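You operate a simulated robot arm through the tools that you are given. There is no shell and no other tool. Be economical: measure what you need, move in short steps, check, and stop when the job is done.

You are at the controls of a simulated two-armed robot. One attempt, no reset.

JOB
Stop the pump, release all three clamps, park the blue stopper and cap the rinse bottle.
Fine: stop it before anything else; the stopper goes in the post holder.

The check looks at the end state, three seconds after you hand in, the way a careful person would. Anything else that was tipped, shoved, dropped, spilled or broken makes it a failure. Lids that push on must go on centred and level and be pressed home; caps that screw on are set level and turned clockwise until they are tight.

ROBOT AND FRAMES
Two 7-joint arms with two-finger parallel grippers on one trunk, on a base that drives. Base frame: it is fixed to the floor where the robot stands at the start and does not move with it; the origin is under the middle of the robot, x ahead of it, y to its left, z up. Units: mm, degrees, N and s.
The left shoulder is at the start at [70, 163, 1220], the right one opposite. With the tool pointing down near the work surface each hand reaches from about 380 to 880 mm from the robot's upright axis, wherever it stands, measured 20 degrees to its own side. Places, roughly: left clamp lever [500, 300, 1000]; left pump dial [600, 300, 1100]; middle clamp lever [500, 200, 1000]; middle pump dial [600, 300, 1100]; pump run button [500, 0, 1100]; pump slider [500, 200, 900]; right clamp lever [500, 200, 1000]; right pump dial [600, 200, 1100]; speed dial [500, 100, 1100]; top of the post holder [500, 1100, 1000]. Payload 3.43 kg a hand.
The tool frame of a hand sits at the grasp point between the pads (the TCP): z along the fingers, y along the line on which they close. The tips reach 34 mm beyond it. The gripper opens to 128 mm. The fingers are 24 mm wide and 12 mm thick; the gripper's body (48 by 130 mm) begins 96 mm behind the TCP.
Orientation is told as [roll, pitch, yaw] about the base's x, y, z axes, in that order, counted from this pose: with the fingers straight down and closing along the base's y, the tool's x points along the base's -x, its y along +y and its z along -z.

CONTROLS
- The arms move only by the tool move_arm. It takes "left_commands", "right_commands" or both (then of equal length, played together; a hand with none holds still); each is a list that holds one entry, the list of rows, each a list of 6 numbers: the shift along the tool's x, y, z in units of 25 mm (1.0 is 25 mm), then the turn, a rotation vector about the tool's x, y, z in units of 8 degrees (1.0 is 8 degrees). In form: [[[x, y, z, rx, ry, rz], ...]]. A call has 1 to 12 rows; each row shifts and turns the commanded pose from where the row before left it, along the tool's axes as they then stand. "left_jaw" and "right_jaw" are, for a hand that has rows, the opening, from 0 (shut) to 1 (fully open), set as the call begins (left out, the last holds). A call with a number of a shift or a turn outside -1 to 1 is refused whole. Each row takes 0.2 s and may step no farther than 50 mm and 8.6 degrees from the row before; otherwise, or with a gripper value out of range, the whole call is refused. A pose out of reach is approached as far as the arm can. The call stops where the force on the tool passes 40 N (or 10 N more than at its start, if that is more) or the arm is blocked; 0.2 s more then pass. The fingers move at their own pace (about 153 mm/s each) and stop on an object; they squeeze with about 23 N. The grip force told is the motor's: it shows also when the fingers shut on nothing. Time passes only in rows, and 0.2 s behind the last, so rows that do not move let the fingers close. The reply holds the time, the measured pose of the TCP, the force on the tool along the base axes, the opening and the grip force, in the units named above and with some noise, with the torque about the TCP (base axes, N m) and any sound that the robot's microphone picked up.
- Cameras (640 x 400 px; columns grow to the right, rows downward): "scene" is now at [127.1, 43.8, 1449.1]; the picture's right is [0.50, -0.87, 0.00], its down [-0.50, -0.29, -0.82] and it looks along [0.71, 0.41, -0.57] (base axes); focal length 214 px, centre (320, 200). "left" rides on the left gripper at [76, 11, -160] in its tool frame; the picture's right is [-0.15, 0.99, 0.00], its down [-0.88, -0.13, -0.46] and it looks along [-0.45, -0.07, 0.89] (tool axes); focal length 234 px, centre (320, 200). "right" rides on the right gripper at [76, -11, -160] in its tool frame; the picture's right is [0.15, 0.99, 0.00], its down [-0.88, 0.13, -0.46] and it looks along [-0.45, 0.07, 0.89] (tool axes); focal length 234 px, centre (320, 200). There is no depth. A picture from a camera that has moved, and an enlarged one, comes with that camera's place and axes in the base frame and with its lens.
- camera(camera): a new picture of that camera. The clock stands still meanwhile.
- lift_body(by): slides the trunk up (or, below 0, down) by that many mm; the arms and the scene camera ride with it, the base frame stays. It gives what a move gives, with no picture.
- steer(legs): drives the robot by 1 to 6 legs, each [ahead, left, turn to the left] in mm, mm and degrees, along the robot's own axes; the way and the turn of a leg run together, so that a leg with both is an arc; at most 1500 mm and 180 degrees a leg. The arms and the cameras ride along, it lands a little off, and it stops where it bumps. It gives what a move gives.
- turn_head(pan, tilt): turns the head with the scene camera to pan (to the left, within 86 degrees either way) and tilt (down, from -29 to 69), counted from straight ahead of the robot. It gives what a move gives.
- inspect(camera, box): a new picture of the part [left, top, right, bottom] of that camera's present view, enlarged. The clock stands still meanwhile.
- close_job(): hands the job in; it is judged then, once.

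Go step by step. Nothing tells you exact positions but the pictures and the camera data: compare them with the known pose of the tool, close in by small moves and look again before you grip or let go. The budget is 120 turns and 108 pictures, counting those below and the enlarged ones. Unless the task says otherwise, let go and move clear before handing in.

The tools are called after "Emit:" as a command line: name --argument value ..., lists and objects as JSON in quotes. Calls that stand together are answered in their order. move_arm: Moves the arms, as the interface text tells. Its arguments: {"type":"object","properties":{"left_commands":{"type":"array"},"left_jaw":{"type":"number"},"right_commands":{"type":"array"},"right_jaw":{"type":"number"}},"required":[]} The other tools are called the same way: lift_body (by) slides the trunk up or down; steer (legs) drives the base; turn_head (pan, tilt) turns the head that bears the scene camera; camera (camera) takes a picture; inspect (camera, box) takes an enlarged picture of a part of a camera's view; close_job () hands the job in.

At the start:

```text
time: 0.0
left_ee_pos: [491.9, 543.6, 1350.5]
left_ee_rot: [0.0, 0.0, 0.0]
left_wrist_force: [0.3, 0.1, 0.2]
left_wrist_torque: [0.02, 0.01, 0.01]
left_gripper_width: 128.0
left_gripper_force: 0.1
right_ee_pos: [359.3, 42.0, 1335.9]
right_ee_rot: [0.0, 0.0, 0.0]
right_wrist_force: [0.8, -0.2, 0.3]
right_wrist_torque: [0.01, 0.0, 0.0]
right_gripper_width: 127.9
right_gripper_force: 0.0
trunk travel left (down, up): [-700.0, 240.0]
robot x, y, heading: [0.4, -2.0, -0.1]
head pan, tilt: [29.9, 34.9]
```

scene: 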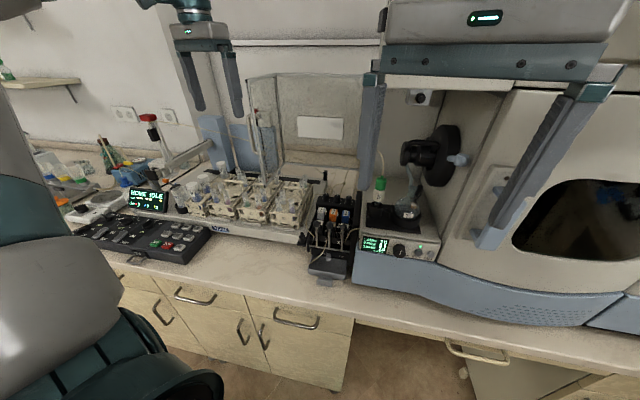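
right: 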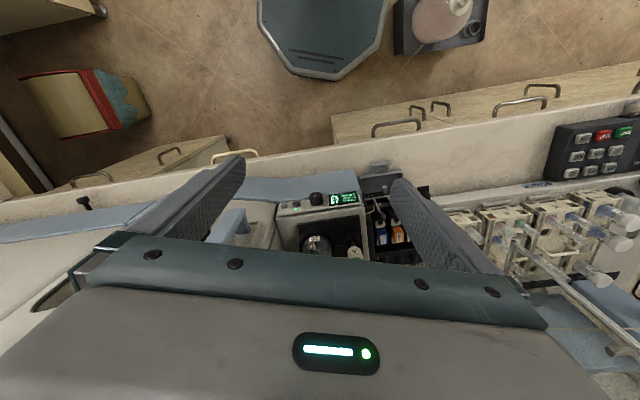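
left: 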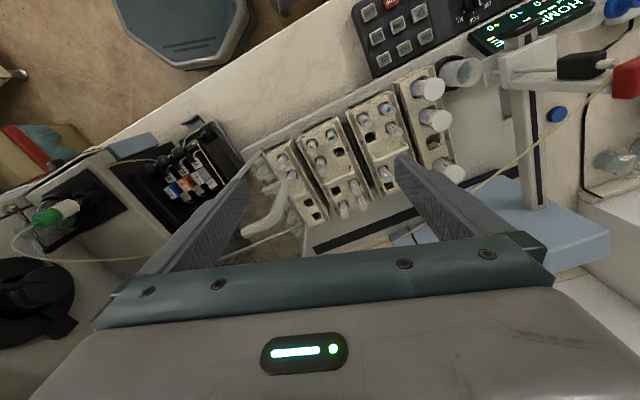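

I see a pump box with tubes at the middle right of the scene and a liquid-handling deck to the left. I'll enlarge the main areas first.

Emit:
inspect --camera "scene" --box '[280, 160, 460, 290]'

Emit:
inspect --camera "left" --box '[0, 90, 260, 260]'

Emit:
inspect --camera "scene" --box '[0, 100, 240, 260]'

Emit:
inspect --camera "right" --box '[240, 140, 460, 280]'

```text
3.08 times, centred on (370, 225) of scene
camera zoom: at [127.1, 43.8, 1449.1], right [0.5, -0.87, 0.0], down [-0.5, -0.29, -0.82], along [0.71, 0.41, -0.57], focal length 660 px, centre (166, 123)
```

zoom: 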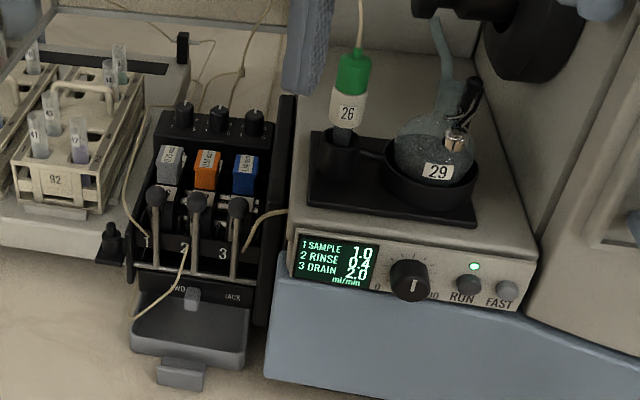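

```text
2.35 times, centred on (130, 175) of left
camera zoom: at [415.5, 554.5, 1508.8], right [0.15, 0.99, 0.0], down [0.88, -0.13, 0.46], along [0.45, -0.07, -0.89], focal length 551 px, centre (767, 259)
```

zoom: 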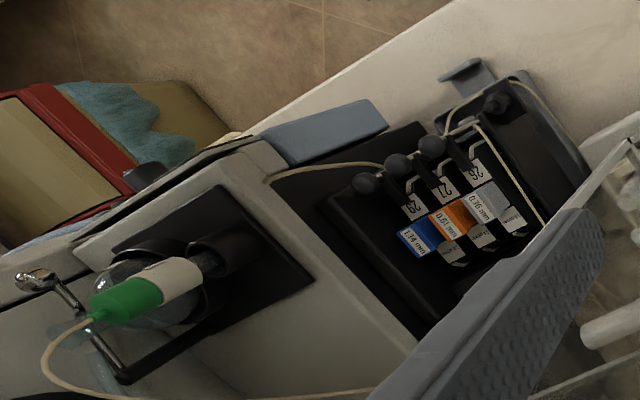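

```text
2.50 times, centred on (120, 180) of scene
camera zoom: at [127.1, 43.8, 1449.1], right [0.5, -0.87, 0.0], down [-0.5, -0.29, -0.82], along [0.71, 0.41, -0.57], focal length 536 px, centre (820, 250)
```

zoom: 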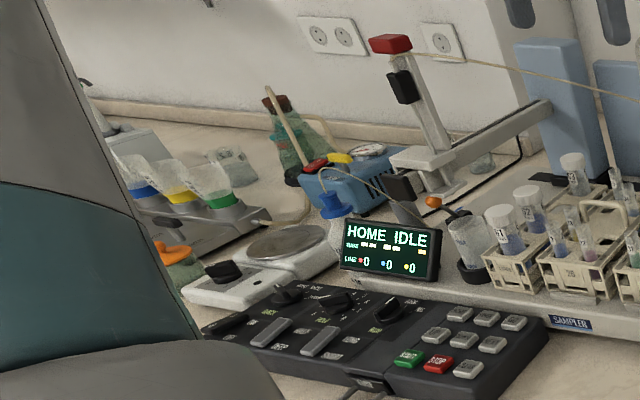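

```text
2.86 times, centred on (350, 210) of right
camera zoom: at [283.4, 31.8, 1495.2], right [-0.15, 0.99, 0.0], down [0.88, 0.13, 0.46], along [0.45, 0.07, -0.89], focal length 669 px, centre (234, 171)
```

zoom: 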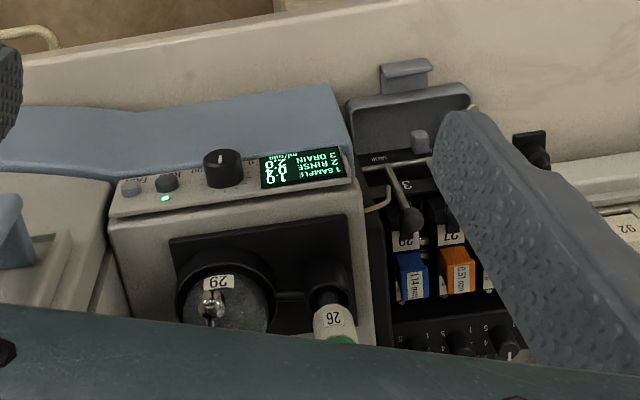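

The RUN button is on the front of the box under the 1/2/3 display, with a green LED. The three ball-headed levers are on the pump head. I'll look left for the stopper, the holder and the rinse bottle.

Emit:
turn_head --pan 70 --tilt 35

Emit:
camera --camera "scene"

Emit:
turn_head --pan -10 --tilt 40

Emit:
camera --camera "scene"

```text
time: 1.1
left_ee_pos: [491.0, 543.9, 1350.2]
left_ee_rot: [0.0, 0.0, 0.0]
left_wrist_force: [0.5, 0.1, -0.1]
left_wrist_torque: [0.01, 0.03, -0.01]
left_gripper_width: 128.1
left_gripper_force: 0.1
right_ee_pos: [358.8, 41.8, 1334.7]
right_ee_rot: [-0.1, 0.0, 0.0]
right_wrist_force: [0.2, -0.8, -0.4]
right_wrist_torque: [-0.01, -0.05, 0.0]
right_gripper_width: 128.1
right_gripper_force: 0.1
trunk travel left (down, up): [-700.0, 240.0]
robot x, y, heading: [2.3, 4.3, 0.0]
head pan, tilt: [70.0, 35.0]
```

```text
100 pictures are left
camera scene: at [80.9, 82.6, 1449.0], right [0.94, -0.34, 0.0], down [-0.2, -0.54, -0.82], along [0.28, 0.77, -0.57], focal length 214 px, centre (320, 200)
```

scene: 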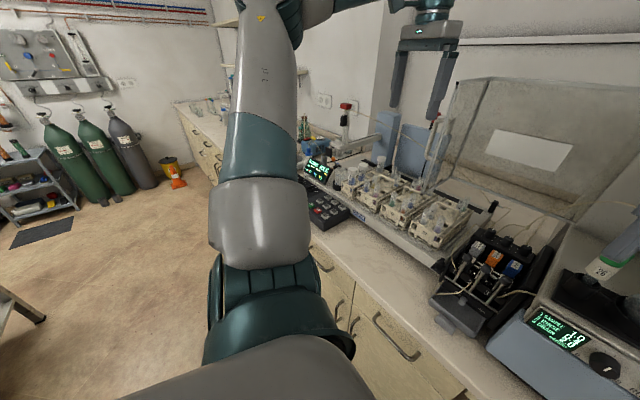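

```text
time: 2.6
left_ee_pos: [490.7, 544.0, 1348.9]
left_ee_rot: [0.1, 0.1, 0.0]
left_wrist_force: [-0.1, -0.2, 0.2]
left_wrist_torque: [-0.01, -0.01, 0.0]
left_gripper_width: 127.9
left_gripper_force: 0.1
right_ee_pos: [358.6, 43.0, 1334.9]
right_ee_rot: [0.0, 0.0, 0.0]
right_wrist_force: [0.5, 0.0, 0.5]
right_wrist_torque: [0.0, 0.01, 0.01]
right_gripper_width: 128.0
right_gripper_force: 0.1
trunk travel left (down, up): [-700.0, 240.0]
robot x, y, heading: [4.7, -1.1, 0.1]
head pan, tilt: [-10.0, 40.0]
```

```text
99 pictures are left
camera scene: at [134.4, -14.8, 1441.4], right [-0.17, -0.98, 0.0], down [-0.63, 0.11, -0.77], along [0.75, -0.13, -0.64], focal length 214 px, centre (320, 200)
```

scene: 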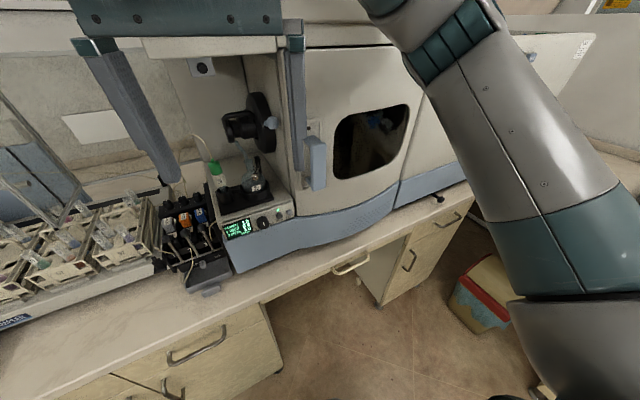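

The RUN button triangulates to about [499, 19, 1097], and the bench is yawed about 22° to the left. I'll back the base off for room to work, then close the right hand and tilt it toward the button.

Emit:
steer --legs '[[-150, 0, 0]]'

Emit:
move_arm --right_commands '[[[0, -1, 1, 0, 0, -0.92], [0, -1, 1, 0, 0, -0.92], [0, -1, 0, 0, 0, -0.92], [0, 0, 0, 0, -1, 0], [0, 0, 0, 0, -1, 0], [0, 0, 0, 0, -1, 0], [0, 0, 0, 0, -1, 0], [0, 0, 0, 0, -1, 0], [0, 0, 0, 0, -1, 0]]]' --right_jaw 0

Emit:
camera --camera "right"

```text
time: 4.0
left_ee_pos: [346.6, 544.7, 1346.8]
left_ee_rot: [0.0, 0.0, -0.1]
left_wrist_force: [0.7, -0.7, 0.0]
left_wrist_torque: [0.03, 0.06, -0.02]
left_gripper_width: 128.0
left_gripper_force: 0.1
right_ee_pos: [212.0, 41.9, 1333.8]
right_ee_rot: [-0.1, 0.1, 0.1]
right_wrist_force: [0.8, -0.7, 0.0]
right_wrist_torque: [-0.01, 0.02, 0.03]
right_gripper_width: 128.2
right_gripper_force: 0.0
trunk travel left (down, up): [-700.0, 240.0]
robot x, y, heading: [-149.2, -1.9, 0.0]
head pan, tilt: [-10.0, 40.0]
```

```text
time: 6.0
left_ee_pos: [343.4, 544.5, 1349.9]
left_ee_rot: [0.0, 0.0, 0.0]
left_wrist_force: [0.2, 0.6, 0.4]
left_wrist_torque: [0.0, -0.04, 0.01]
left_gripper_width: 128.1
left_gripper_force: 0.0
right_ee_pos: [226.0, -25.6, 1295.6]
right_ee_rot: [0.0, -47.9, 22.0]
right_wrist_force: [-0.9, 1.5, -0.5]
right_wrist_torque: [-0.02, 0.02, 0.0]
right_gripper_width: 0.0
right_gripper_force: 22.8
right hand out of reach, approached as far as the arm can: row 9
trunk travel left (down, up): [-700.0, 240.0]
robot x, y, heading: [-149.8, -1.4, -0.0]
head pan, tilt: [-10.0, 40.0]
```

```text
98 pictures are left
camera right: at [73.8, -98.0, 1347.3], right [-0.46, 0.88, -0.11], down [0.18, 0.22, 0.96], along [0.87, 0.42, -0.26], focal length 234 px, centre (320, 200)
```

right: 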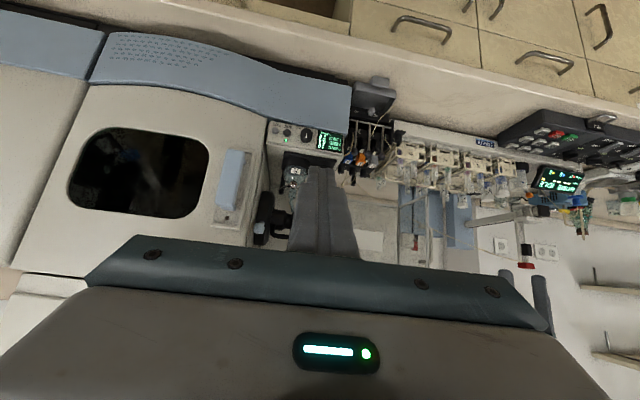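

I can see the panel from lower down now. I'll enlarge it to judge its slope.

Emit:
inspect --camera "right" --box '[240, 70, 420, 190]'

```text
3.33 times, centred on (330, 130) of right
camera zoom: at [73.8, -98.0, 1347.3], right [-0.46, 0.88, -0.11], down [0.18, 0.22, 0.96], along [0.87, 0.42, -0.26], focal length 781 px, centre (287, 433)
```

zoom: 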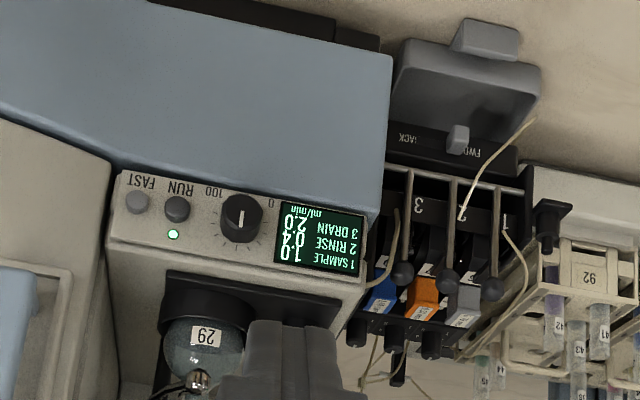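

The panel is nearly vertical. I'll bring the closed right hand to about 50 mm in front of RUN.

Emit:
move_arm --right_commands '[[[0.06, -0.22, 0.97, 0, 0, 0], [0.06, -0.22, 0.97, 0, 0, 0], [0.06, -0.22, 0.97, 0, 0, 0], [0.06, -0.22, 0.97, 0, 0, 0], [0.06, -0.22, 0.97, 0, 0, 0], [0.06, -0.22, 0.97, 0, 0, 0], [0.06, -0.22, 0.97, 0, 0, 0], [0.06, -0.22, 0.97, 0, 0, 0], [0.06, -0.22, 0.97, 0, 0, 0], [0, -0.22, 0.97, 0, 0, 0]]]'

Emit:
move_arm --right_commands '[[[0, 0, 0, 0, -1, 0], [0, 0, 0, 0, -1, 0], [0, 0, 0, 0, -1, 0], [0, 0, 0, 0, 0, 0]]]'

Emit:
camera --camera "right"

```text
time: 8.2
left_ee_pos: [346.0, 542.3, 1348.7]
left_ee_rot: [0.0, 0.2, 0.0]
left_wrist_force: [0.3, -0.1, 0.0]
left_wrist_torque: [0.0, -0.01, -0.01]
left_gripper_width: 127.9
left_gripper_force: 0.0
right_ee_pos: [408.8, -10.9, 1125.7]
right_ee_rot: [0.0, -47.9, 22.2]
right_wrist_force: [-0.3, -0.6, 0.8]
right_wrist_torque: [0.0, 0.01, 0.01]
right_gripper_width: 0.0
right_gripper_force: 22.8
right hand out of reach, approached as far as the arm can: row 2
trunk travel left (down, up): [-700.0, 240.0]
robot x, y, heading: [-146.9, 0.6, -0.1]
head pan, tilt: [-10.0, 40.0]
```

```text
time: 9.2
left_ee_pos: [343.9, 543.3, 1349.8]
left_ee_rot: [0.0, 0.0, -0.1]
left_wrist_force: [-0.6, -0.1, 0.9]
left_wrist_torque: [-0.02, 0.03, 0.0]
left_gripper_width: 128.0
left_gripper_force: 0.0
right_ee_pos: [406.5, -10.4, 1125.7]
right_ee_rot: [-0.1, -68.0, 22.0]
right_wrist_force: [-1.0, -0.2, -0.5]
right_wrist_torque: [0.02, 0.01, -0.01]
right_gripper_width: 0.0
right_gripper_force: 23.3
right hand out of reach, approached as far as the arm can: row 3
trunk travel left (down, up): [-700.0, 240.0]
robot x, y, heading: [-146.5, -2.1, -0.1]
head pan, tilt: [-10.0, 40.0]
```

```text
96 pictures are left
camera right: at [249.3, -86.0, 1115.8], right [-0.42, 0.9, -0.14], down [-0.13, 0.09, 0.99], along [0.9, 0.43, 0.08], focal length 234 px, centre (320, 200)
```

right: 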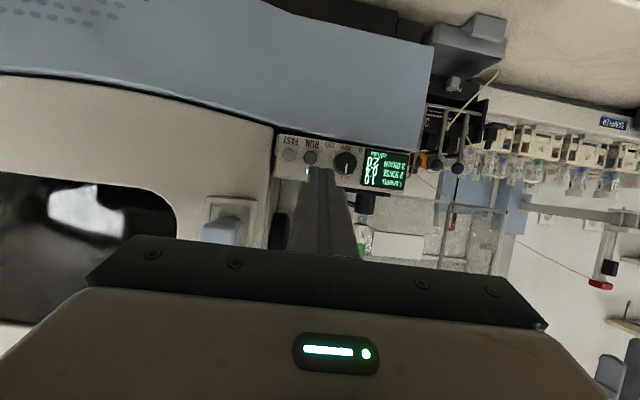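

Emit:
inspect --camera "right" --box '[260, 120, 420, 220]'

```text
4.00 times, centred on (340, 170) of right
camera zoom: at [249.3, -86.0, 1115.8], right [-0.42, 0.9, -0.14], down [-0.13, 0.09, 0.99], along [0.9, 0.43, 0.08], focal length 937 px, centre (240, 320)
```

zoom: 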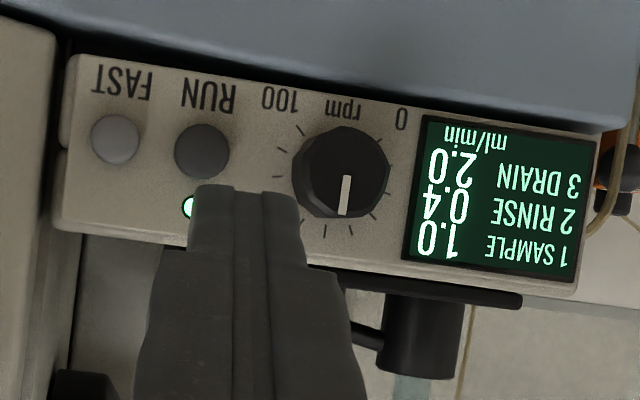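

RUN lies about 10 mm toward FAST and 21 mm below the tip line. I'll align, move closer, and look again before pressing.

Emit:
move_arm --right_commands '[[[0.22, -0.18, 0.9, 0, 0, 0], [0.22, -0.18, 0.9, 0, 0, 0], [0, 0, 0, 0, 0, 0]]]'

Emit:
inspect --camera "right" --box '[240, 120, 400, 220]'

```text
time: 10.0
left_ee_pos: [343.2, 543.4, 1348.7]
left_ee_rot: [0.0, 0.0, -0.1]
left_wrist_force: [0.0, -0.5, -0.5]
left_wrist_torque: [0.01, 0.01, -0.01]
left_gripper_width: 127.9
left_gripper_force: 0.1
right_ee_pos: [446.7, -5.8, 1101.0]
right_ee_rot: [0.0, -68.0, 22.0]
right_wrist_force: [-0.4, -0.2, 0.3]
right_wrist_torque: [0.03, -0.03, 0.01]
right_gripper_width: 0.0
right_gripper_force: 23.0
trunk travel left (down, up): [-700.0, 240.0]
robot x, y, heading: [-152.5, 3.1, 0.2]
head pan, tilt: [-10.0, 40.0]
```

```text
4.00 times, centred on (320, 170) of right
camera zoom: at [287.7, -80.5, 1089.9], right [-0.42, 0.9, -0.14], down [-0.13, 0.09, 0.99], along [0.9, 0.43, 0.08], focal length 937 px, centre (320, 320)
```

zoom: 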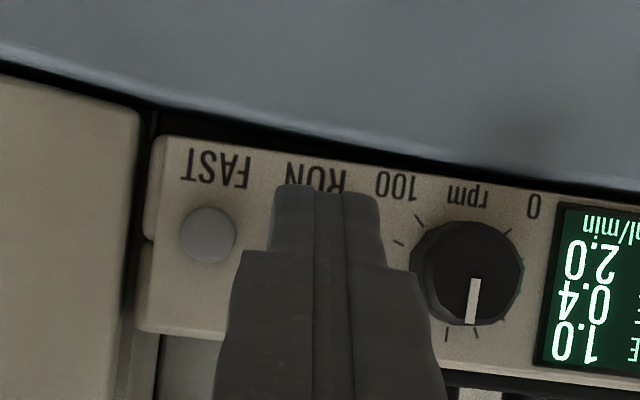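

Lateral alignment is good. I'll drop 6 mm so the tip's upper edge meets the button, then advance in small steps.

Emit:
move_arm --right_commands '[[[0.22, 0, 0.09, 0, 0, 0], [-0.1, 0, 0.25, 0, 0, 0], [-0.1, 0, 0.25, 0, 0, 0], [-0.045, 0, 0.111, 0, 0, 0], [-0.045, 0, 0.111, 0, 0, 0]]]'

Emit:
inspect --camera "right" --box '[240, 120, 400, 220]'

```text
time: 11.2
left_ee_pos: [344.8, 544.7, 1348.0]
left_ee_rot: [0.0, 0.1, 0.0]
left_wrist_force: [-0.9, -0.7, 0.3]
left_wrist_torque: [-0.04, 0.03, -0.01]
left_gripper_width: 128.0
left_gripper_force: 0.1
right_ee_pos: [465.6, 2.8, 1093.6]
right_ee_rot: [0.2, -68.0, 22.0]
right_wrist_force: [0.6, -0.2, -0.3]
right_wrist_torque: [0.02, 0.02, 0.04]
right_gripper_width: 0.2
right_gripper_force: 23.1
trunk travel left (down, up): [-700.0, 240.0]
robot x, y, heading: [-145.5, 2.8, 0.1]
head pan, tilt: [-10.0, 40.0]
```

```text
4.00 times, centred on (320, 170) of right
camera zoom: at [305.9, -72.8, 1083.6], right [-0.42, 0.9, -0.14], down [-0.13, 0.09, 0.99], along [0.9, 0.44, 0.08], focal length 937 px, centre (320, 320)
```

zoom: 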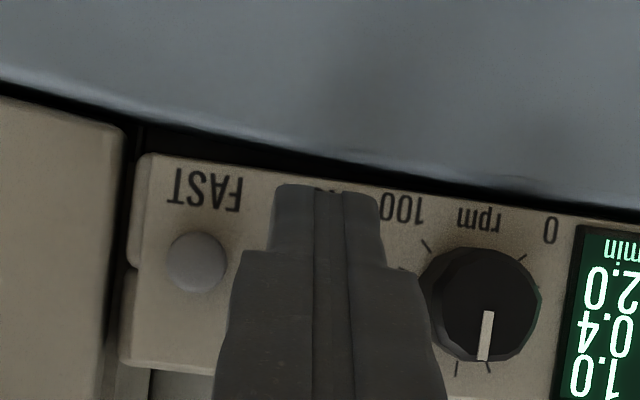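

No contact yet. I'll continue in 2 mm steps.

Emit:
move_arm --right_commands '[[[-0.03, 0, 0.074, 0, 0, 0], [-0.03, 0, 0.074, 0, 0, 0], [-0.03, 0, 0.074, 0, 0, 0]]]'

```text
time: 12.0
left_ee_pos: [343.3, 542.4, 1349.7]
left_ee_rot: [0.0, -0.1, 0.1]
left_wrist_force: [-0.6, -0.1, -0.3]
left_wrist_torque: [-0.01, 0.0, 0.01]
left_gripper_width: 128.1
left_gripper_force: 0.0
right_ee_pos: [468.7, 5.4, 1093.9]
right_ee_rot: [0.1, -68.1, 22.0]
right_wrist_force: [-3.1, -1.6, 0.4]
right_wrist_torque: [-0.03, 0.01, -0.05]
right_gripper_width: 0.2
right_gripper_force: 23.2
trunk travel left (down, up): [-700.0, 240.0]
robot x, y, heading: [-145.0, -1.6, 0.1]
head pan, tilt: [-10.0, 40.0]
heard: click
```

I heard a click at light force. I'll back off and check the LED and display.

Emit:
move_arm --right_commands '[[[0.24, 0, -0.6, 0, 0, 0], [0.24, 0, -0.6, 0, 0, 0], [-0.5, 0, -0.9, 0, 0, 0], [-0.5, 0, -0.9, 0, 0, 0]]]'

Emit:
inspect --camera "right" --box '[220, 80, 460, 230]'

```text
time: 13.0
left_ee_pos: [343.9, 544.1, 1350.0]
left_ee_rot: [0.0, -0.1, 0.0]
left_wrist_force: [0.1, -0.3, -0.6]
left_wrist_torque: [-0.02, -0.02, 0.05]
left_gripper_width: 128.1
left_gripper_force: 0.0
right_ee_pos: [407.8, -19.1, 1133.7]
right_ee_rot: [0.1, -68.0, 22.1]
right_wrist_force: [0.5, -0.1, -1.3]
right_wrist_torque: [0.04, -0.01, -0.01]
right_gripper_width: 0.0
right_gripper_force: 22.8
trunk travel left (down, up): [-700.0, 240.0]
robot x, y, heading: [-149.4, 1.6, -0.2]
head pan, tilt: [-10.0, 40.0]
```

```text
2.67 times, centred on (340, 155) of right
camera zoom: at [248.7, -94.3, 1123.9], right [-0.42, 0.9, -0.14], down [-0.13, 0.09, 0.99], along [0.9, 0.44, 0.08], focal length 624 px, centre (267, 320)
```

zoom: 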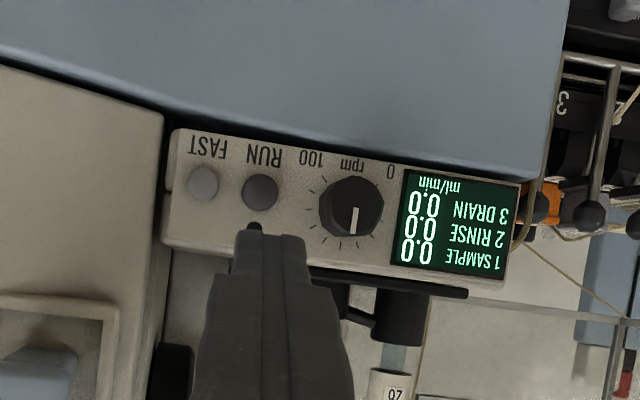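

The pump has stopped: flow rates read 0.0 and the LED is off. Next I'll study the clamp levers, and move the right hand away so the head can see.

Emit:
move_arm --right_commands '[[[-0.5, -1, -0.9, 0, 0, 0], [-0.5, -1, -0.9, 0, 0, 0], [-0.5, -1, -0.5, 0, 0, 0], [-0.5, -1, 0, 0, 0, 0]]]'

Emit:
turn_head --pan 10 --tilt 30

Emit:
inspect --camera "scene" --box '[240, 140, 400, 260]'

Emit:
inspect --camera "left" --box '[120, 200, 280, 300]'

```text
time: 14.0
left_ee_pos: [343.9, 542.6, 1349.4]
left_ee_rot: [0.0, 0.0, 0.0]
left_wrist_force: [0.3, -0.1, 0.0]
left_wrist_torque: [0.04, 0.01, 0.01]
left_gripper_width: 128.0
left_gripper_force: 0.0
right_ee_pos: [437.1, -117.2, 1203.8]
right_ee_rot: [0.0, -68.1, 22.0]
right_wrist_force: [-0.6, -0.1, -0.5]
right_wrist_torque: [0.0, 0.01, 0.01]
right_gripper_width: 0.0
right_gripper_force: 23.1
right hand out of reach, approached as far as the arm can: row 1, 2
trunk travel left (down, up): [-700.0, 240.0]
robot x, y, heading: [-148.7, 3.7, -0.2]
head pan, tilt: [-10.0, 40.0]
```

```text
time: 14.8
left_ee_pos: [344.8, 544.1, 1348.2]
left_ee_rot: [0.1, 0.2, 0.0]
left_wrist_force: [1.1, 0.1, 0.1]
left_wrist_torque: [0.0, 0.04, -0.02]
left_gripper_width: 128.2
left_gripper_force: 0.0
right_ee_pos: [437.0, -115.6, 1205.4]
right_ee_rot: [0.0, -68.0, 22.0]
right_wrist_force: [-0.5, -0.4, 0.1]
right_wrist_torque: [-0.02, 0.01, 0.01]
right_gripper_width: 0.3
right_gripper_force: 23.0
trunk travel left (down, up): [-700.0, 240.0]
robot x, y, heading: [-148.6, -1.5, -0.1]
head pan, tilt: [10.0, 30.0]
```

```text
3.33 times, centred on (320, 200) of scene
camera zoom: at [-7.8, 15.7, 1456.7], right [0.17, -0.98, 0.0], down [-0.49, -0.09, -0.87], along [0.85, 0.15, -0.5], focal length 715 px, centre (320, 200)
```

zoom: 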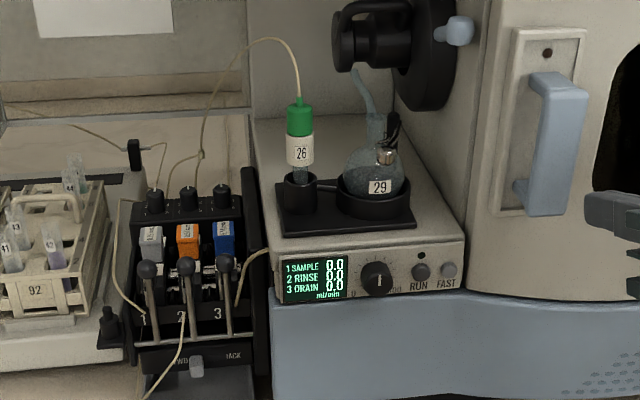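

```text
4.00 times, centred on (200, 250) of left
camera zoom: at [268.3, 554.5, 1508.5], right [0.15, 0.99, 0.0], down [0.88, -0.13, 0.46], along [0.45, -0.07, -0.89], focal length 937 px, centre (800, 0)
```

zoom: 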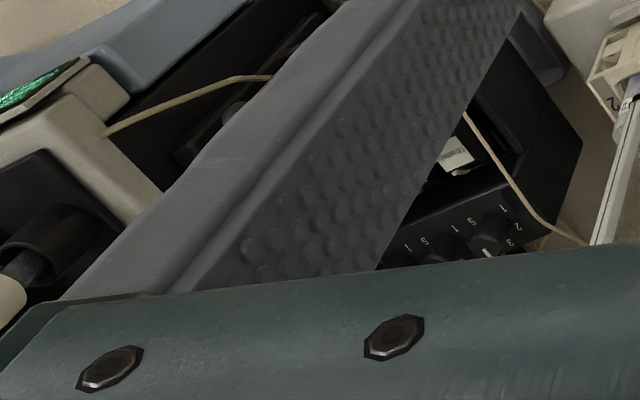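

The three lever balls sit near [486,260,1078], [503,230,1074] and [520,200,1070], with roughly upright rods. I'll close and roll the left hand to get a side view of the pump head.

Emit:
move_arm --left_commands '[[[0, 0, 0, 1, 0, 0], [0, 0, 0, 1, 0, 0], [0, 0, 0, 1, 0, 0], [0, 0, 0, 1, 0, 0], [0, 0, 0, 1, 0, 0], [0, 0, 0, 0, 0, 0]]]' --left_jaw 0

Emit:
camera --camera "left"

```text
time: 16.2
left_ee_pos: [344.0, 543.4, 1349.0]
left_ee_rot: [-40.2, 0.0, 0.0]
left_wrist_force: [0.9, -0.3, -0.3]
left_wrist_torque: [0.01, 0.01, 0.02]
left_gripper_width: 0.0
left_gripper_force: 23.0
right_ee_pos: [437.0, -117.3, 1206.0]
right_ee_rot: [0.1, -68.0, 21.9]
right_wrist_force: [-0.3, -0.5, -0.1]
right_wrist_torque: [0.03, -0.01, 0.05]
right_gripper_width: 0.0
right_gripper_force: 22.4
trunk travel left (down, up): [-700.0, 240.0]
robot x, y, heading: [-145.5, 0.1, -0.0]
head pan, tilt: [10.0, 30.0]
```

```text
89 pictures are left
camera left: at [268.2, 653.3, 1464.8], right [0.15, 0.76, -0.64], down [0.88, 0.19, 0.43], along [0.45, -0.62, -0.64], focal length 234 px, centre (320, 200)
```

left: 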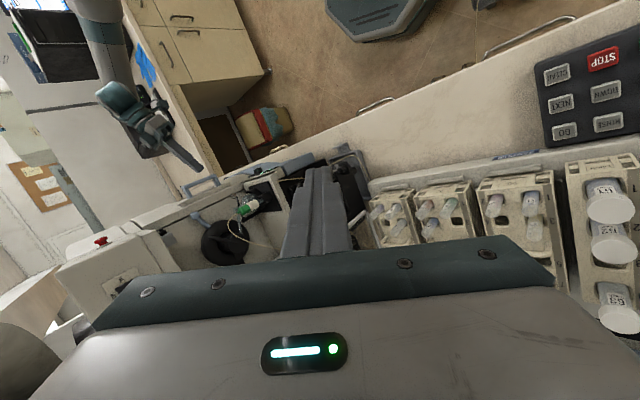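

Emit:
move_arm --left_commands '[[[-0.9, 0, 1, 0, 0, 0], [-0.9, 0, 1, 0, 0, 0], [-0.9, 0, 1, 0, 0, 0], [-0.9, 0, 1, 0, 0, 0], [-0.9, 0, 0.5, 0, 0, 0]]]'

Emit:
camera --camera "left"

```text
time: 17.4
left_ee_pos: [457.7, 470.9, 1261.1]
left_ee_rot: [-40.1, 0.1, 0.0]
left_wrist_force: [0.5, 0.1, 0.4]
left_wrist_torque: [0.03, 0.02, -0.01]
left_gripper_width: 0.1
left_gripper_force: 22.8
right_ee_pos: [439.0, -115.9, 1203.6]
right_ee_rot: [0.3, -67.9, 21.9]
right_wrist_force: [0.4, -0.1, -0.3]
right_wrist_torque: [0.04, 0.0, 0.0]
right_gripper_width: 0.0
right_gripper_force: 23.3
trunk travel left (down, up): [-700.0, 240.0]
robot x, y, heading: [-147.1, -0.1, -0.0]
head pan, tilt: [10.0, 30.0]
```

```text
88 pictures are left
camera left: at [382.6, 581.2, 1377.3], right [0.15, 0.76, -0.64], down [0.88, 0.19, 0.43], along [0.45, -0.62, -0.64], focal length 234 px, centre (320, 200)
```

left: 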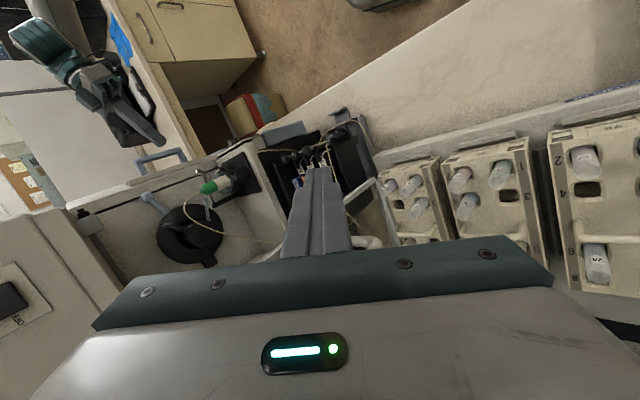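

Emit:
inspect --camera "left" --box '[230, 90, 390, 190]'

```text
4.00 times, centred on (310, 140) of left
camera zoom: at [382.6, 581.2, 1377.3], right [0.15, 0.76, -0.64], down [0.88, 0.19, 0.43], along [0.45, -0.62, -0.64], focal length 937 px, centre (360, 440)
```

zoom: 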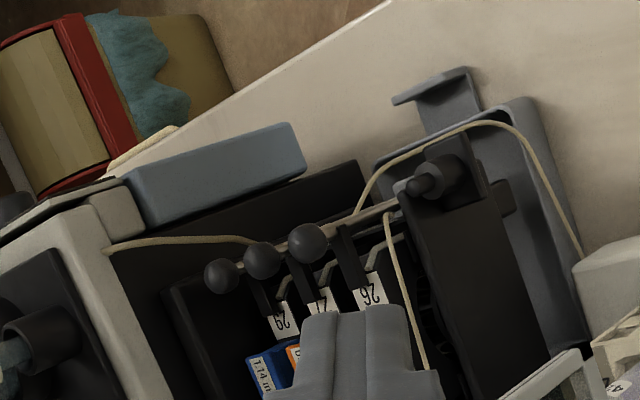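

Emit:
move_arm --left_commands '[[[0, 0, 0, 1, 0, 0], [0, 0, 0, 1, 0, 0], [0, 0, 0, 0.5, 0, 0], [-0.32, 0.17, 0.92, 0, 0, 0], [-0.32, 0.17, 0.92, 0, 0, 0], [-0.32, 0.17, 0.92, 0, 0, 0], [-0.32, 0.17, 0.92, 0, 0, 0]]]'

Emit:
camera --camera "left"

Emit:
inspect --camera "left" --box '[250, 80, 410, 180]'

```text
time: 19.0
left_ee_pos: [487.5, 400.2, 1202.8]
left_ee_rot: [-60.1, 0.1, 0.1]
left_wrist_force: [-1.4, 2.4, 2.3]
left_wrist_torque: [-0.06, -0.09, 0.23]
left_gripper_width: 0.4
left_gripper_force: 23.2
right_ee_pos: [436.9, -116.2, 1203.7]
right_ee_rot: [-0.1, -68.0, 22.1]
right_wrist_force: [0.5, 0.6, -0.7]
right_wrist_torque: [0.01, -0.01, -0.02]
right_gripper_width: 0.0
right_gripper_force: 22.8
trunk travel left (down, up): [-700.0, 240.0]
robot x, y, heading: [-146.2, 0.6, 0.0]
head pan, tilt: [10.0, 30.0]
```

```text
86 pictures are left
camera left: at [411.4, 543.4, 1272.1], right [0.15, 0.49, -0.86], down [0.88, 0.33, 0.34], along [0.45, -0.8, -0.39], focal length 234 px, centre (320, 200)
```

left: 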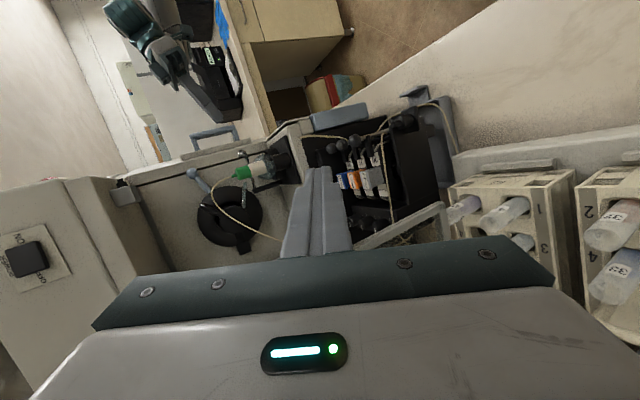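

```text
4.00 times, centred on (330, 130) of left
camera zoom: at [411.4, 543.4, 1272.1], right [0.15, 0.49, -0.86], down [0.88, 0.33, 0.34], along [0.45, -0.8, -0.39], focal length 937 px, centre (280, 480)
```

zoom: 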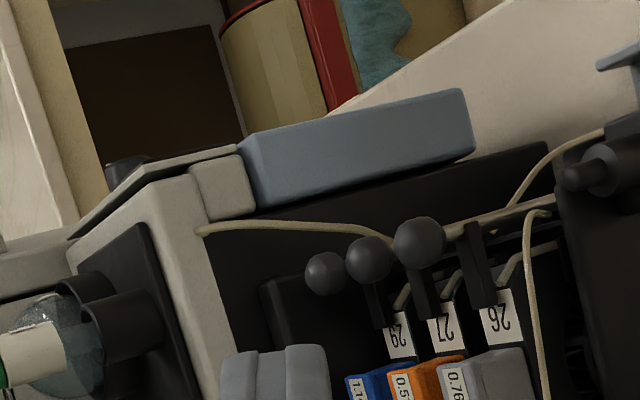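

From the side, the rods are upright with the balls on top, and there is about 70 mm free behind the balls before the cassettes. I'll retract the left hand, which read a light touch. The right hand will rise and reorient to point down, closing fore-aft across a lever ball.

Emit:
move_arm --left_commands '[[[0.32, -0.17, -0.92, 0, 0, 0], [0.32, -0.17, -0.92, 0, 0, 0], [0.32, -0.17, -0.92, 0, 0, 0], [0.32, -0.17, -0.92, 0, 0, 0], [0, 0, 0, 0, 0, 0], [0, 0, 0, 0, 0, 0], [0, 0, 0, 0, 0, 0], [0, 0, 0, 0, 0, 0], [0, 0, 0, 0, 0, 0]]]' --right_commands '[[[-0.5, 0, -1, 0, 0, 0], [-0.9, 0, -0.3, 0, 0, 0], [-0.9, 0, -0.3, 0, 0, 0], [-0.9, 0, 0, 0, 1, 0], [0, 0, 0, 0, 1, 0], [0, 0, 0, 0, 1, 0], [0, 0, 0, 0, 1, 0], [0, 0, 0, 0, 1, 0], [0, 0, 0, 0, 1, 0]]]'

Emit:
move_arm --right_commands '[[[0, 0, 0, 0, 1, 0], [0, 0, 0, 0, 1, 0], [0, 0, 0, 0, 1, 0], [0, 0, 0, 0, 0, 1], [0, 0, 0, 0, 0, 1], [0, 0, 0, 0, 0, 1], [0, 0, 0, 0, 0, 1], [0, 0, 0, 0, 0, 1], [0, 0, 0, 0, 0, 1], [0, 0, 0, 0, 0, 1], [0, 0, 0, 0, 0, 1], [0, 0, 0, 0, 0, 1]]]'

```text
time: 21.0
left_ee_pos: [458.5, 473.4, 1261.9]
left_ee_rot: [-60.0, 0.1, -0.1]
left_wrist_force: [0.0, 0.7, -0.3]
left_wrist_torque: [-0.02, 0.04, -0.04]
left_gripper_width: 0.0
left_gripper_force: 23.3
right_ee_pos: [433.1, -118.2, 1294.0]
right_ee_rot: [0.0, -19.8, 22.1]
right_wrist_force: [-0.9, -0.2, 0.1]
right_wrist_torque: [-0.02, 0.0, 0.0]
right_gripper_width: 0.0
right_gripper_force: 23.2
trunk travel left (down, up): [-700.0, 240.0]
robot x, y, heading: [-147.5, -0.5, 0.1]
head pan, tilt: [10.0, 30.0]
```

```text
time: 23.6
left_ee_pos: [456.5, 472.2, 1263.6]
left_ee_rot: [-60.1, 0.0, 0.1]
left_wrist_force: [0.5, 0.6, 0.2]
left_wrist_torque: [0.0, -0.03, 0.01]
left_gripper_width: 0.1
left_gripper_force: 22.9
right_ee_pos: [433.6, -120.0, 1293.1]
right_ee_rot: [-3.7, 1.3, -50.1]
right_wrist_force: [0.2, -1.1, 0.2]
right_wrist_torque: [0.0, 0.01, -0.02]
right_gripper_width: 0.0
right_gripper_force: 23.1
trunk travel left (down, up): [-700.0, 240.0]
robot x, y, heading: [-145.4, -1.1, -0.2]
head pan, tilt: [10.0, 30.0]
```

Emit:
move_arm --right_commands '[[[0, 0, 0, -0.48, -0.15, 0], [0, 0, 0, 0, 0, 1], [0, 0, 0, 0, 0, 1], [0, 0, 0, 0, 0, 0.25], [0.96, 0.7, 0, 0, 0, 0], [0.96, 0.7, 0, 0, 0, 0], [0.96, 0.7, 0, 0, 0, 0], [0.96, 0.7, 0, 0, 0, 0]]]' --left_commands '[[[0, 0, -1, 0, 0, 0], [0, 0, -1, 0, 0, 0], [0, 0, -1, 0, 0, 0], [0, 0, -1, 0, 0, 0], [0, 0, 0, 0, 0, 0], [0, 0, 0, 0, 0, 0], [0, 0, 0, 0, 0, 0], [0, 0, 0, 0, 0, 0]]]'

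Emit:
move_arm --right_commands '[[[0.96, 0.7, 0, 0, 0, 0], [0.96, 0.7, 0, 0, 0, 0], [0.96, 0.7, 0, 0, 0, 0], [0.96, 0.7, 0, 0, 0, 0], [0.96, 0.7, 0, 0, 0, 0], [0.96, 0.7, 0, 0, 0, 0], [0.96, 0.7, 0, 0, 0, 0]]]' --right_jaw 0.35

Emit:
camera --camera "right"

Emit:
camera --camera "scene"

```text
time: 25.2
left_ee_pos: [438.4, 533.0, 1303.5]
left_ee_rot: [-59.9, -0.1, 0.1]
left_wrist_force: [-0.4, 1.4, 0.4]
left_wrist_torque: [0.01, 0.02, -0.02]
left_gripper_width: 0.2
left_gripper_force: 22.6
left hand out of reach, approached as far as the arm can: row 3, 4
right_ee_pos: [450.9, -42.3, 1293.7]
right_ee_rot: [-0.4, -0.3, -68.5]
right_wrist_force: [0.0, 0.3, -0.2]
right_wrist_torque: [-0.02, -0.03, -0.01]
right_gripper_width: 0.0
right_gripper_force: 23.1
trunk travel left (down, up): [-700.0, 240.0]
robot x, y, heading: [-150.8, 3.0, -0.0]
head pan, tilt: [10.0, 30.0]
stopped in row 8 (right hand): the force on the tool passed its limit at 62 N (the readings are from after the stop); the commanded pose is now the measured one
```

```text
time: 25.5
left_ee_pos: [440.5, 533.4, 1301.8]
left_ee_rot: [-60.0, 0.0, 0.2]
left_wrist_force: [0.4, 0.2, 0.4]
left_wrist_torque: [0.0, 0.0, -0.06]
left_gripper_width: 0.0
left_gripper_force: 23.0
right_ee_pos: [451.0, -42.8, 1295.2]
right_ee_rot: [-0.7, -0.5, -68.9]
right_wrist_force: [-17.8, -12.1, -2.5]
right_wrist_torque: [1.86, -2.45, -0.88]
right_gripper_width: 44.6
right_gripper_force: 0.1
trunk travel left (down, up): [-700.0, 240.0]
robot x, y, heading: [-149.2, -0.6, 0.0]
head pan, tilt: [10.0, 30.0]
stopped in row 1 (right hand): the force on the tool passed its limit at 62 N (the readings are from after the stop); the commanded pose is now the measured one
```

```text
84 pictures are left
camera right: at [414.4, 26.6, 1453.9], right [0.87, 0.49, -0.01], down [0.44, -0.77, 0.46], along [0.22, -0.41, -0.89], focal length 234 px, centre (320, 200)
```

right: 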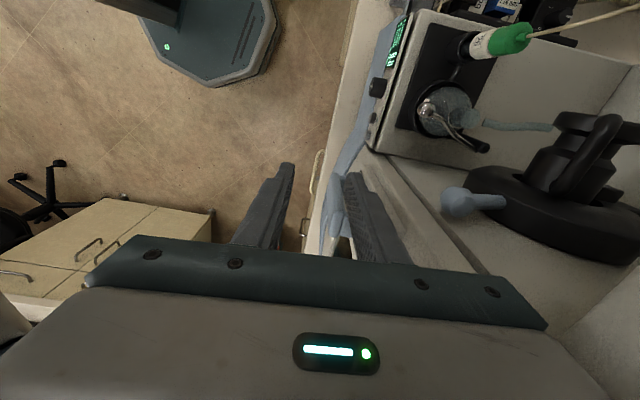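

```text
83 pictures are left
camera scene: at [-9.0, 14.3, 1457.0], right [0.17, -0.99, 0.0], down [-0.49, -0.09, -0.87], along [0.85, 0.15, -0.5], focal length 214 px, centre (320, 200)
```

scene: 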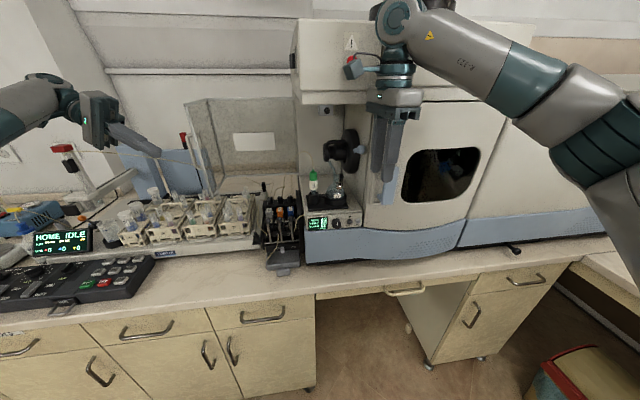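

The right hand bumped the instrument's overhang at about 1390 height. I'll back straight off and check that nothing changed there, including the red button.

Emit:
move_arm --right_commands '[[[0, -1, 0, 0, 0, 0], [0, -1, 0, 0, 0, 0], [0, -1, 0, 0, 0, 0], [0, -1, 0, 0, 0, 0]]]'

Emit:
turn_head --pan 10 --tilt 15

Emit:
inspect --camera "scene" --box '[240, 50, 440, 200]'

```text
time: 26.5
left_ee_pos: [440.5, 532.8, 1301.7]
left_ee_rot: [-59.9, 0.0, 0.1]
left_wrist_force: [-0.8, 0.6, 0.8]
left_wrist_torque: [0.03, 0.02, 0.04]
left_gripper_width: 0.0
left_gripper_force: 22.9
right_ee_pos: [356.9, -79.6, 1297.6]
right_ee_rot: [-0.6, -0.4, -68.8]
right_wrist_force: [-0.4, -0.4, 0.6]
right_wrist_torque: [0.01, -0.02, -0.01]
right_gripper_width: 45.0
right_gripper_force: 0.1
trunk travel left (down, up): [-700.0, 240.0]
robot x, y, heading: [-148.5, -0.3, -0.0]
head pan, tilt: [10.0, 30.0]
```

```text
time: 27.2
left_ee_pos: [441.8, 533.5, 1301.5]
left_ee_rot: [-60.0, 0.0, 0.1]
left_wrist_force: [0.6, -0.4, -0.2]
left_wrist_torque: [-0.04, -0.01, 0.0]
left_gripper_width: 0.0
left_gripper_force: 22.9
right_ee_pos: [357.7, -77.1, 1296.5]
right_ee_rot: [-0.7, -0.3, -68.8]
right_wrist_force: [0.5, 0.6, -0.2]
right_wrist_torque: [0.01, -0.01, -0.01]
right_gripper_width: 44.8
right_gripper_force: 0.1
trunk travel left (down, up): [-700.0, 240.0]
robot x, y, heading: [-147.9, 3.8, -0.1]
head pan, tilt: [10.0, 15.0]
```

```text
2.67 times, centred on (340, 125) of scene
camera zoom: at [-4.8, 16.0, 1480.9], right [0.17, -0.99, 0.0], down [-0.26, -0.04, -0.97], along [0.95, 0.17, -0.26], focal length 572 px, centre (267, 400)
```

zoom: 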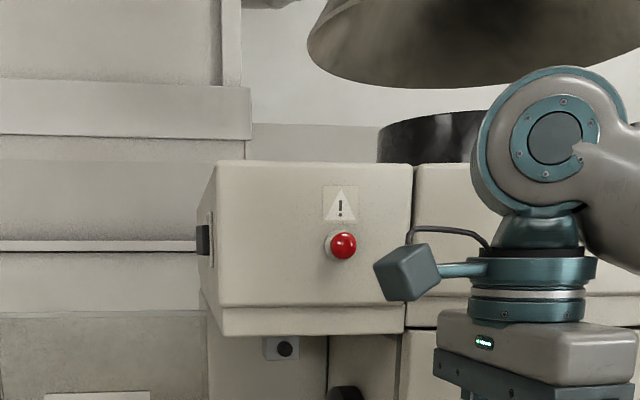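

Nothing there looks displaced. The hood overhangs just right of the levers, so I'll tilt the hand back 40°, coming from the front and above, and move to a pre-approach near lever 3.

Emit:
move_arm --right_commands '[[[0, 0, 0, -1, 0, 0], [0, 0, 0, -1, 0, 0], [0, 0, 0, -1, 0, 0], [0, 0, 0, -1, 0, 0], [0, 0, 0, -1, 0, 0]]]'

Emit:
move_arm --right_commands '[[[0.98, 0.245, 0.99, 0, 0, 0], [0.98, 0.245, 0.99, 0, 0, 0], [0.98, 0.245, 0.99, 0, 0, 0], [0.98, 0.245, 0.99, 0, 0, 0], [0.98, 0.245, 0.99, 0, 0, 0], [0.98, 0.245, 0.99, 0, 0, 0], [0.98, 0.245, 0.99, 0, 0, 0], [0.98, 0.245, 0.99, 0, 0, 0]]]'

Emit:
camera --camera "right"

```text
time: 28.4
left_ee_pos: [442.1, 533.5, 1301.1]
left_ee_rot: [-60.0, -0.1, 0.1]
left_wrist_force: [0.1, 0.4, 0.1]
left_wrist_torque: [0.0, -0.03, 0.02]
left_gripper_width: 0.0
left_gripper_force: 23.4
right_ee_pos: [357.6, -78.2, 1295.4]
right_ee_rot: [39.5, -0.2, -69.0]
right_wrist_force: [-0.7, 0.0, 0.4]
right_wrist_torque: [-0.01, 0.03, 0.0]
right_gripper_width: 44.9
right_gripper_force: 0.1
trunk travel left (down, up): [-700.0, 240.0]
robot x, y, heading: [-145.9, 1.0, -0.3]
head pan, tilt: [10.0, 15.0]
```

```text
time: 30.2
left_ee_pos: [440.6, 533.8, 1300.2]
left_ee_rot: [-60.1, 0.0, 0.0]
left_wrist_force: [0.9, 0.2, -0.2]
left_wrist_torque: [-0.04, 0.01, 0.01]
left_gripper_width: 0.0
left_gripper_force: 23.8
right_ee_pos: [441.2, 165.6, 1169.4]
right_ee_rot: [39.3, -0.5, -68.9]
right_wrist_force: [0.0, 0.0, -0.2]
right_wrist_torque: [0.0, 0.01, -0.02]
right_gripper_width: 44.7
right_gripper_force: 0.1
trunk travel left (down, up): [-700.0, 240.0]
robot x, y, heading: [-148.7, 0.6, -0.3]
head pan, tilt: [10.0, 15.0]
```

```text
81 pictures are left
camera right: at [312.2, 199.2, 1286.7], right [0.66, 0.42, 0.63], down [0.14, -0.89, 0.44], along [0.74, -0.2, -0.64], focal length 234 px, centre (320, 200)
```

right: 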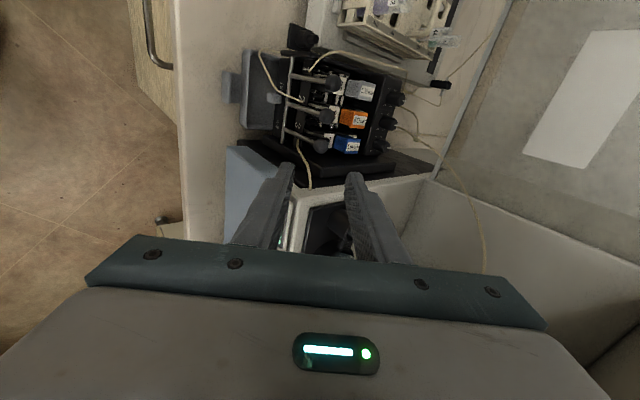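

Emit:
inspect --camera "right" --box '[220, 20, 440, 200]'

```text
2.22 times, centred on (330, 110) of right
camera zoom: at [312.2, 199.2, 1286.7], right [0.66, 0.42, 0.63], down [0.14, -0.89, 0.44], along [0.74, -0.2, -0.64], focal length 520 px, centre (298, 400)
```

zoom: 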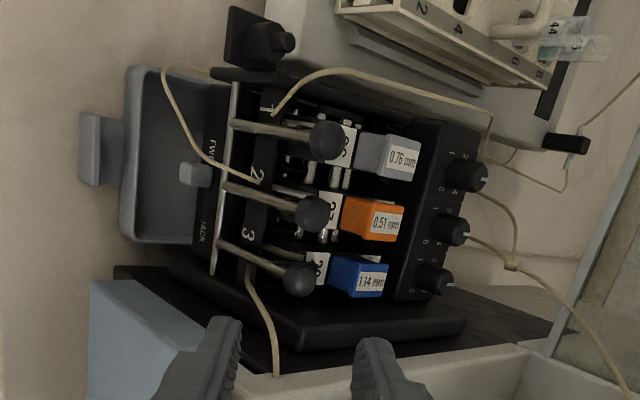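

The view is clear: the levers hinge on the front rail, and ball 3 is at about [519,201,1072]. I'll approach along the finger direction, stopping short to check.

Emit:
move_arm --right_commands '[[[0.07, 0.06, 1, 0, 0, 0], [0.07, 0.06, 1, 0, 0, 0], [0.06, 0.06, 0.8, 0, 0, 0]]]'

Emit:
camera --camera "right"

```text
time: 31.1
left_ee_pos: [440.9, 533.4, 1300.3]
left_ee_rot: [-60.0, -0.1, 0.0]
left_wrist_force: [0.7, 0.3, 0.7]
left_wrist_torque: [-0.01, -0.01, 0.01]
left_gripper_width: 0.1
left_gripper_force: 23.0
right_ee_pos: [483.7, 187.8, 1119.0]
right_ee_rot: [39.4, -0.4, -68.8]
right_wrist_force: [-0.3, -0.3, -0.3]
right_wrist_torque: [0.01, -0.01, -0.02]
right_gripper_width: 45.0
right_gripper_force: 0.1
trunk travel left (down, up): [-700.0, 240.0]
robot x, y, heading: [-147.3, 0.5, -0.4]
head pan, tilt: [10.0, 15.0]
```

```text
79 pictures are left
camera right: at [353.0, 220.2, 1234.6], right [0.66, 0.42, 0.63], down [0.14, -0.89, 0.44], along [0.74, -0.2, -0.64], focal length 234 px, centre (320, 200)
```

right: 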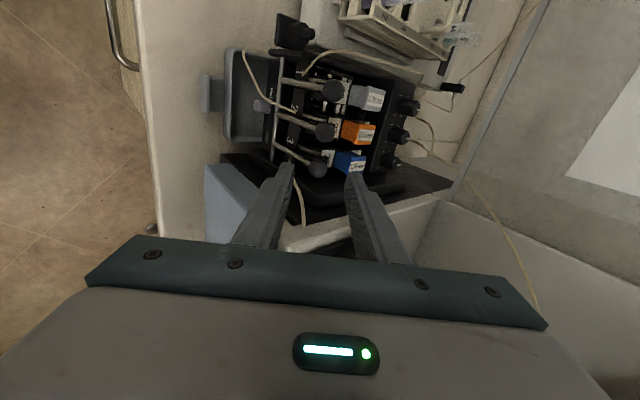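

Emit:
move_arm --right_commands '[[[0.04, 0, 0.8, 0, 0, 0], [0.04, 0, 0.8, 0, 0, 0]]]'

Emit:
inspect --camera "right" --box '[230, 100, 420, 240]'

```text
time: 31.6
left_ee_pos: [442.4, 534.1, 1300.1]
left_ee_rot: [-60.1, 0.0, 0.2]
left_wrist_force: [-0.1, -0.2, 0.3]
left_wrist_torque: [-0.01, 0.0, 0.0]
left_gripper_width: 0.0
left_gripper_force: 23.5
right_ee_pos: [506.9, 197.1, 1089.1]
right_ee_rot: [39.5, -0.3, -68.8]
right_wrist_force: [0.6, -0.7, -0.4]
right_wrist_torque: [0.02, -0.02, 0.0]
right_gripper_width: 44.8
right_gripper_force: 0.0
trunk travel left (down, up): [-700.0, 240.0]
robot x, y, heading: [-151.4, 2.5, -0.1]
head pan, tilt: [10.0, 15.0]
```

```text
2.86 times, centred on (325, 170) of right
camera zoom: at [376.9, 228.9, 1205.2], right [0.66, 0.42, 0.63], down [0.14, -0.89, 0.44], along [0.74, -0.2, -0.64], focal length 669 px, centre (306, 286)
```

zoom: 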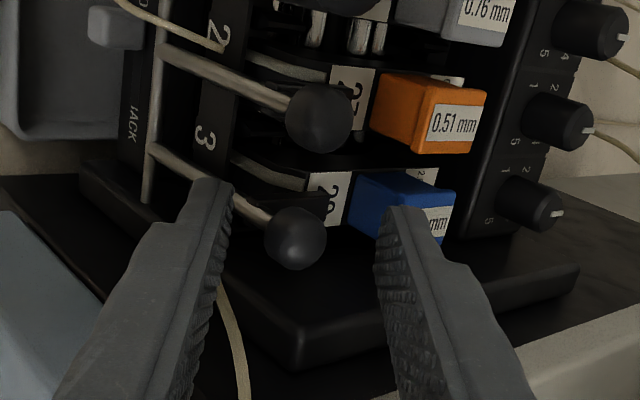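

Ball 3 is centred between the fingers. I'll narrow the jaws to a loose cage and gently pull the lever toward the robot along its arc.

Emit:
move_arm --right_commands '[[[0, -0.06, 0, 0, 0, 0], [0, 0, 0, 0, 0, 0], [0, -0.24, -0.16, 0, 0, 0], [0, -0.24, -0.16, 0, 0, 0]]]' --right_jaw 0.21

Emit:
inspect --camera "right" --box '[230, 100, 420, 240]'

```text
time: 32.6
left_ee_pos: [441.2, 533.6, 1301.2]
left_ee_rot: [-60.1, 0.0, 0.1]
left_wrist_force: [-0.1, -0.3, 0.7]
left_wrist_torque: [0.01, -0.01, 0.02]
left_gripper_width: 0.0
left_gripper_force: 23.1
right_ee_pos: [492.8, 191.9, 1087.4]
right_ee_rot: [39.4, -0.4, -68.8]
right_wrist_force: [1.0, 1.4, 1.5]
right_wrist_torque: [0.0, -0.02, -0.02]
right_gripper_width: 27.8
right_gripper_force: 0.5
trunk travel left (down, up): [-700.0, 240.0]
robot x, y, heading: [-147.3, 0.8, -0.1]
head pan, tilt: [10.0, 15.0]
```

```text
2.86 times, centred on (325, 170) of right
camera zoom: at [362.2, 223.8, 1202.6], right [0.66, 0.42, 0.63], down [0.14, -0.89, 0.44], along [0.74, -0.2, -0.64], focal length 669 px, centre (306, 286)
```

zoom: 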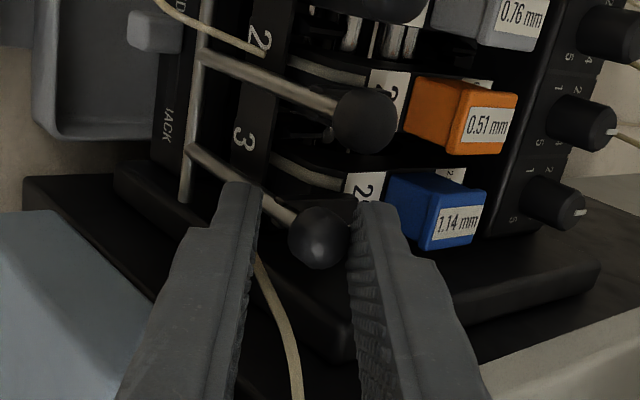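

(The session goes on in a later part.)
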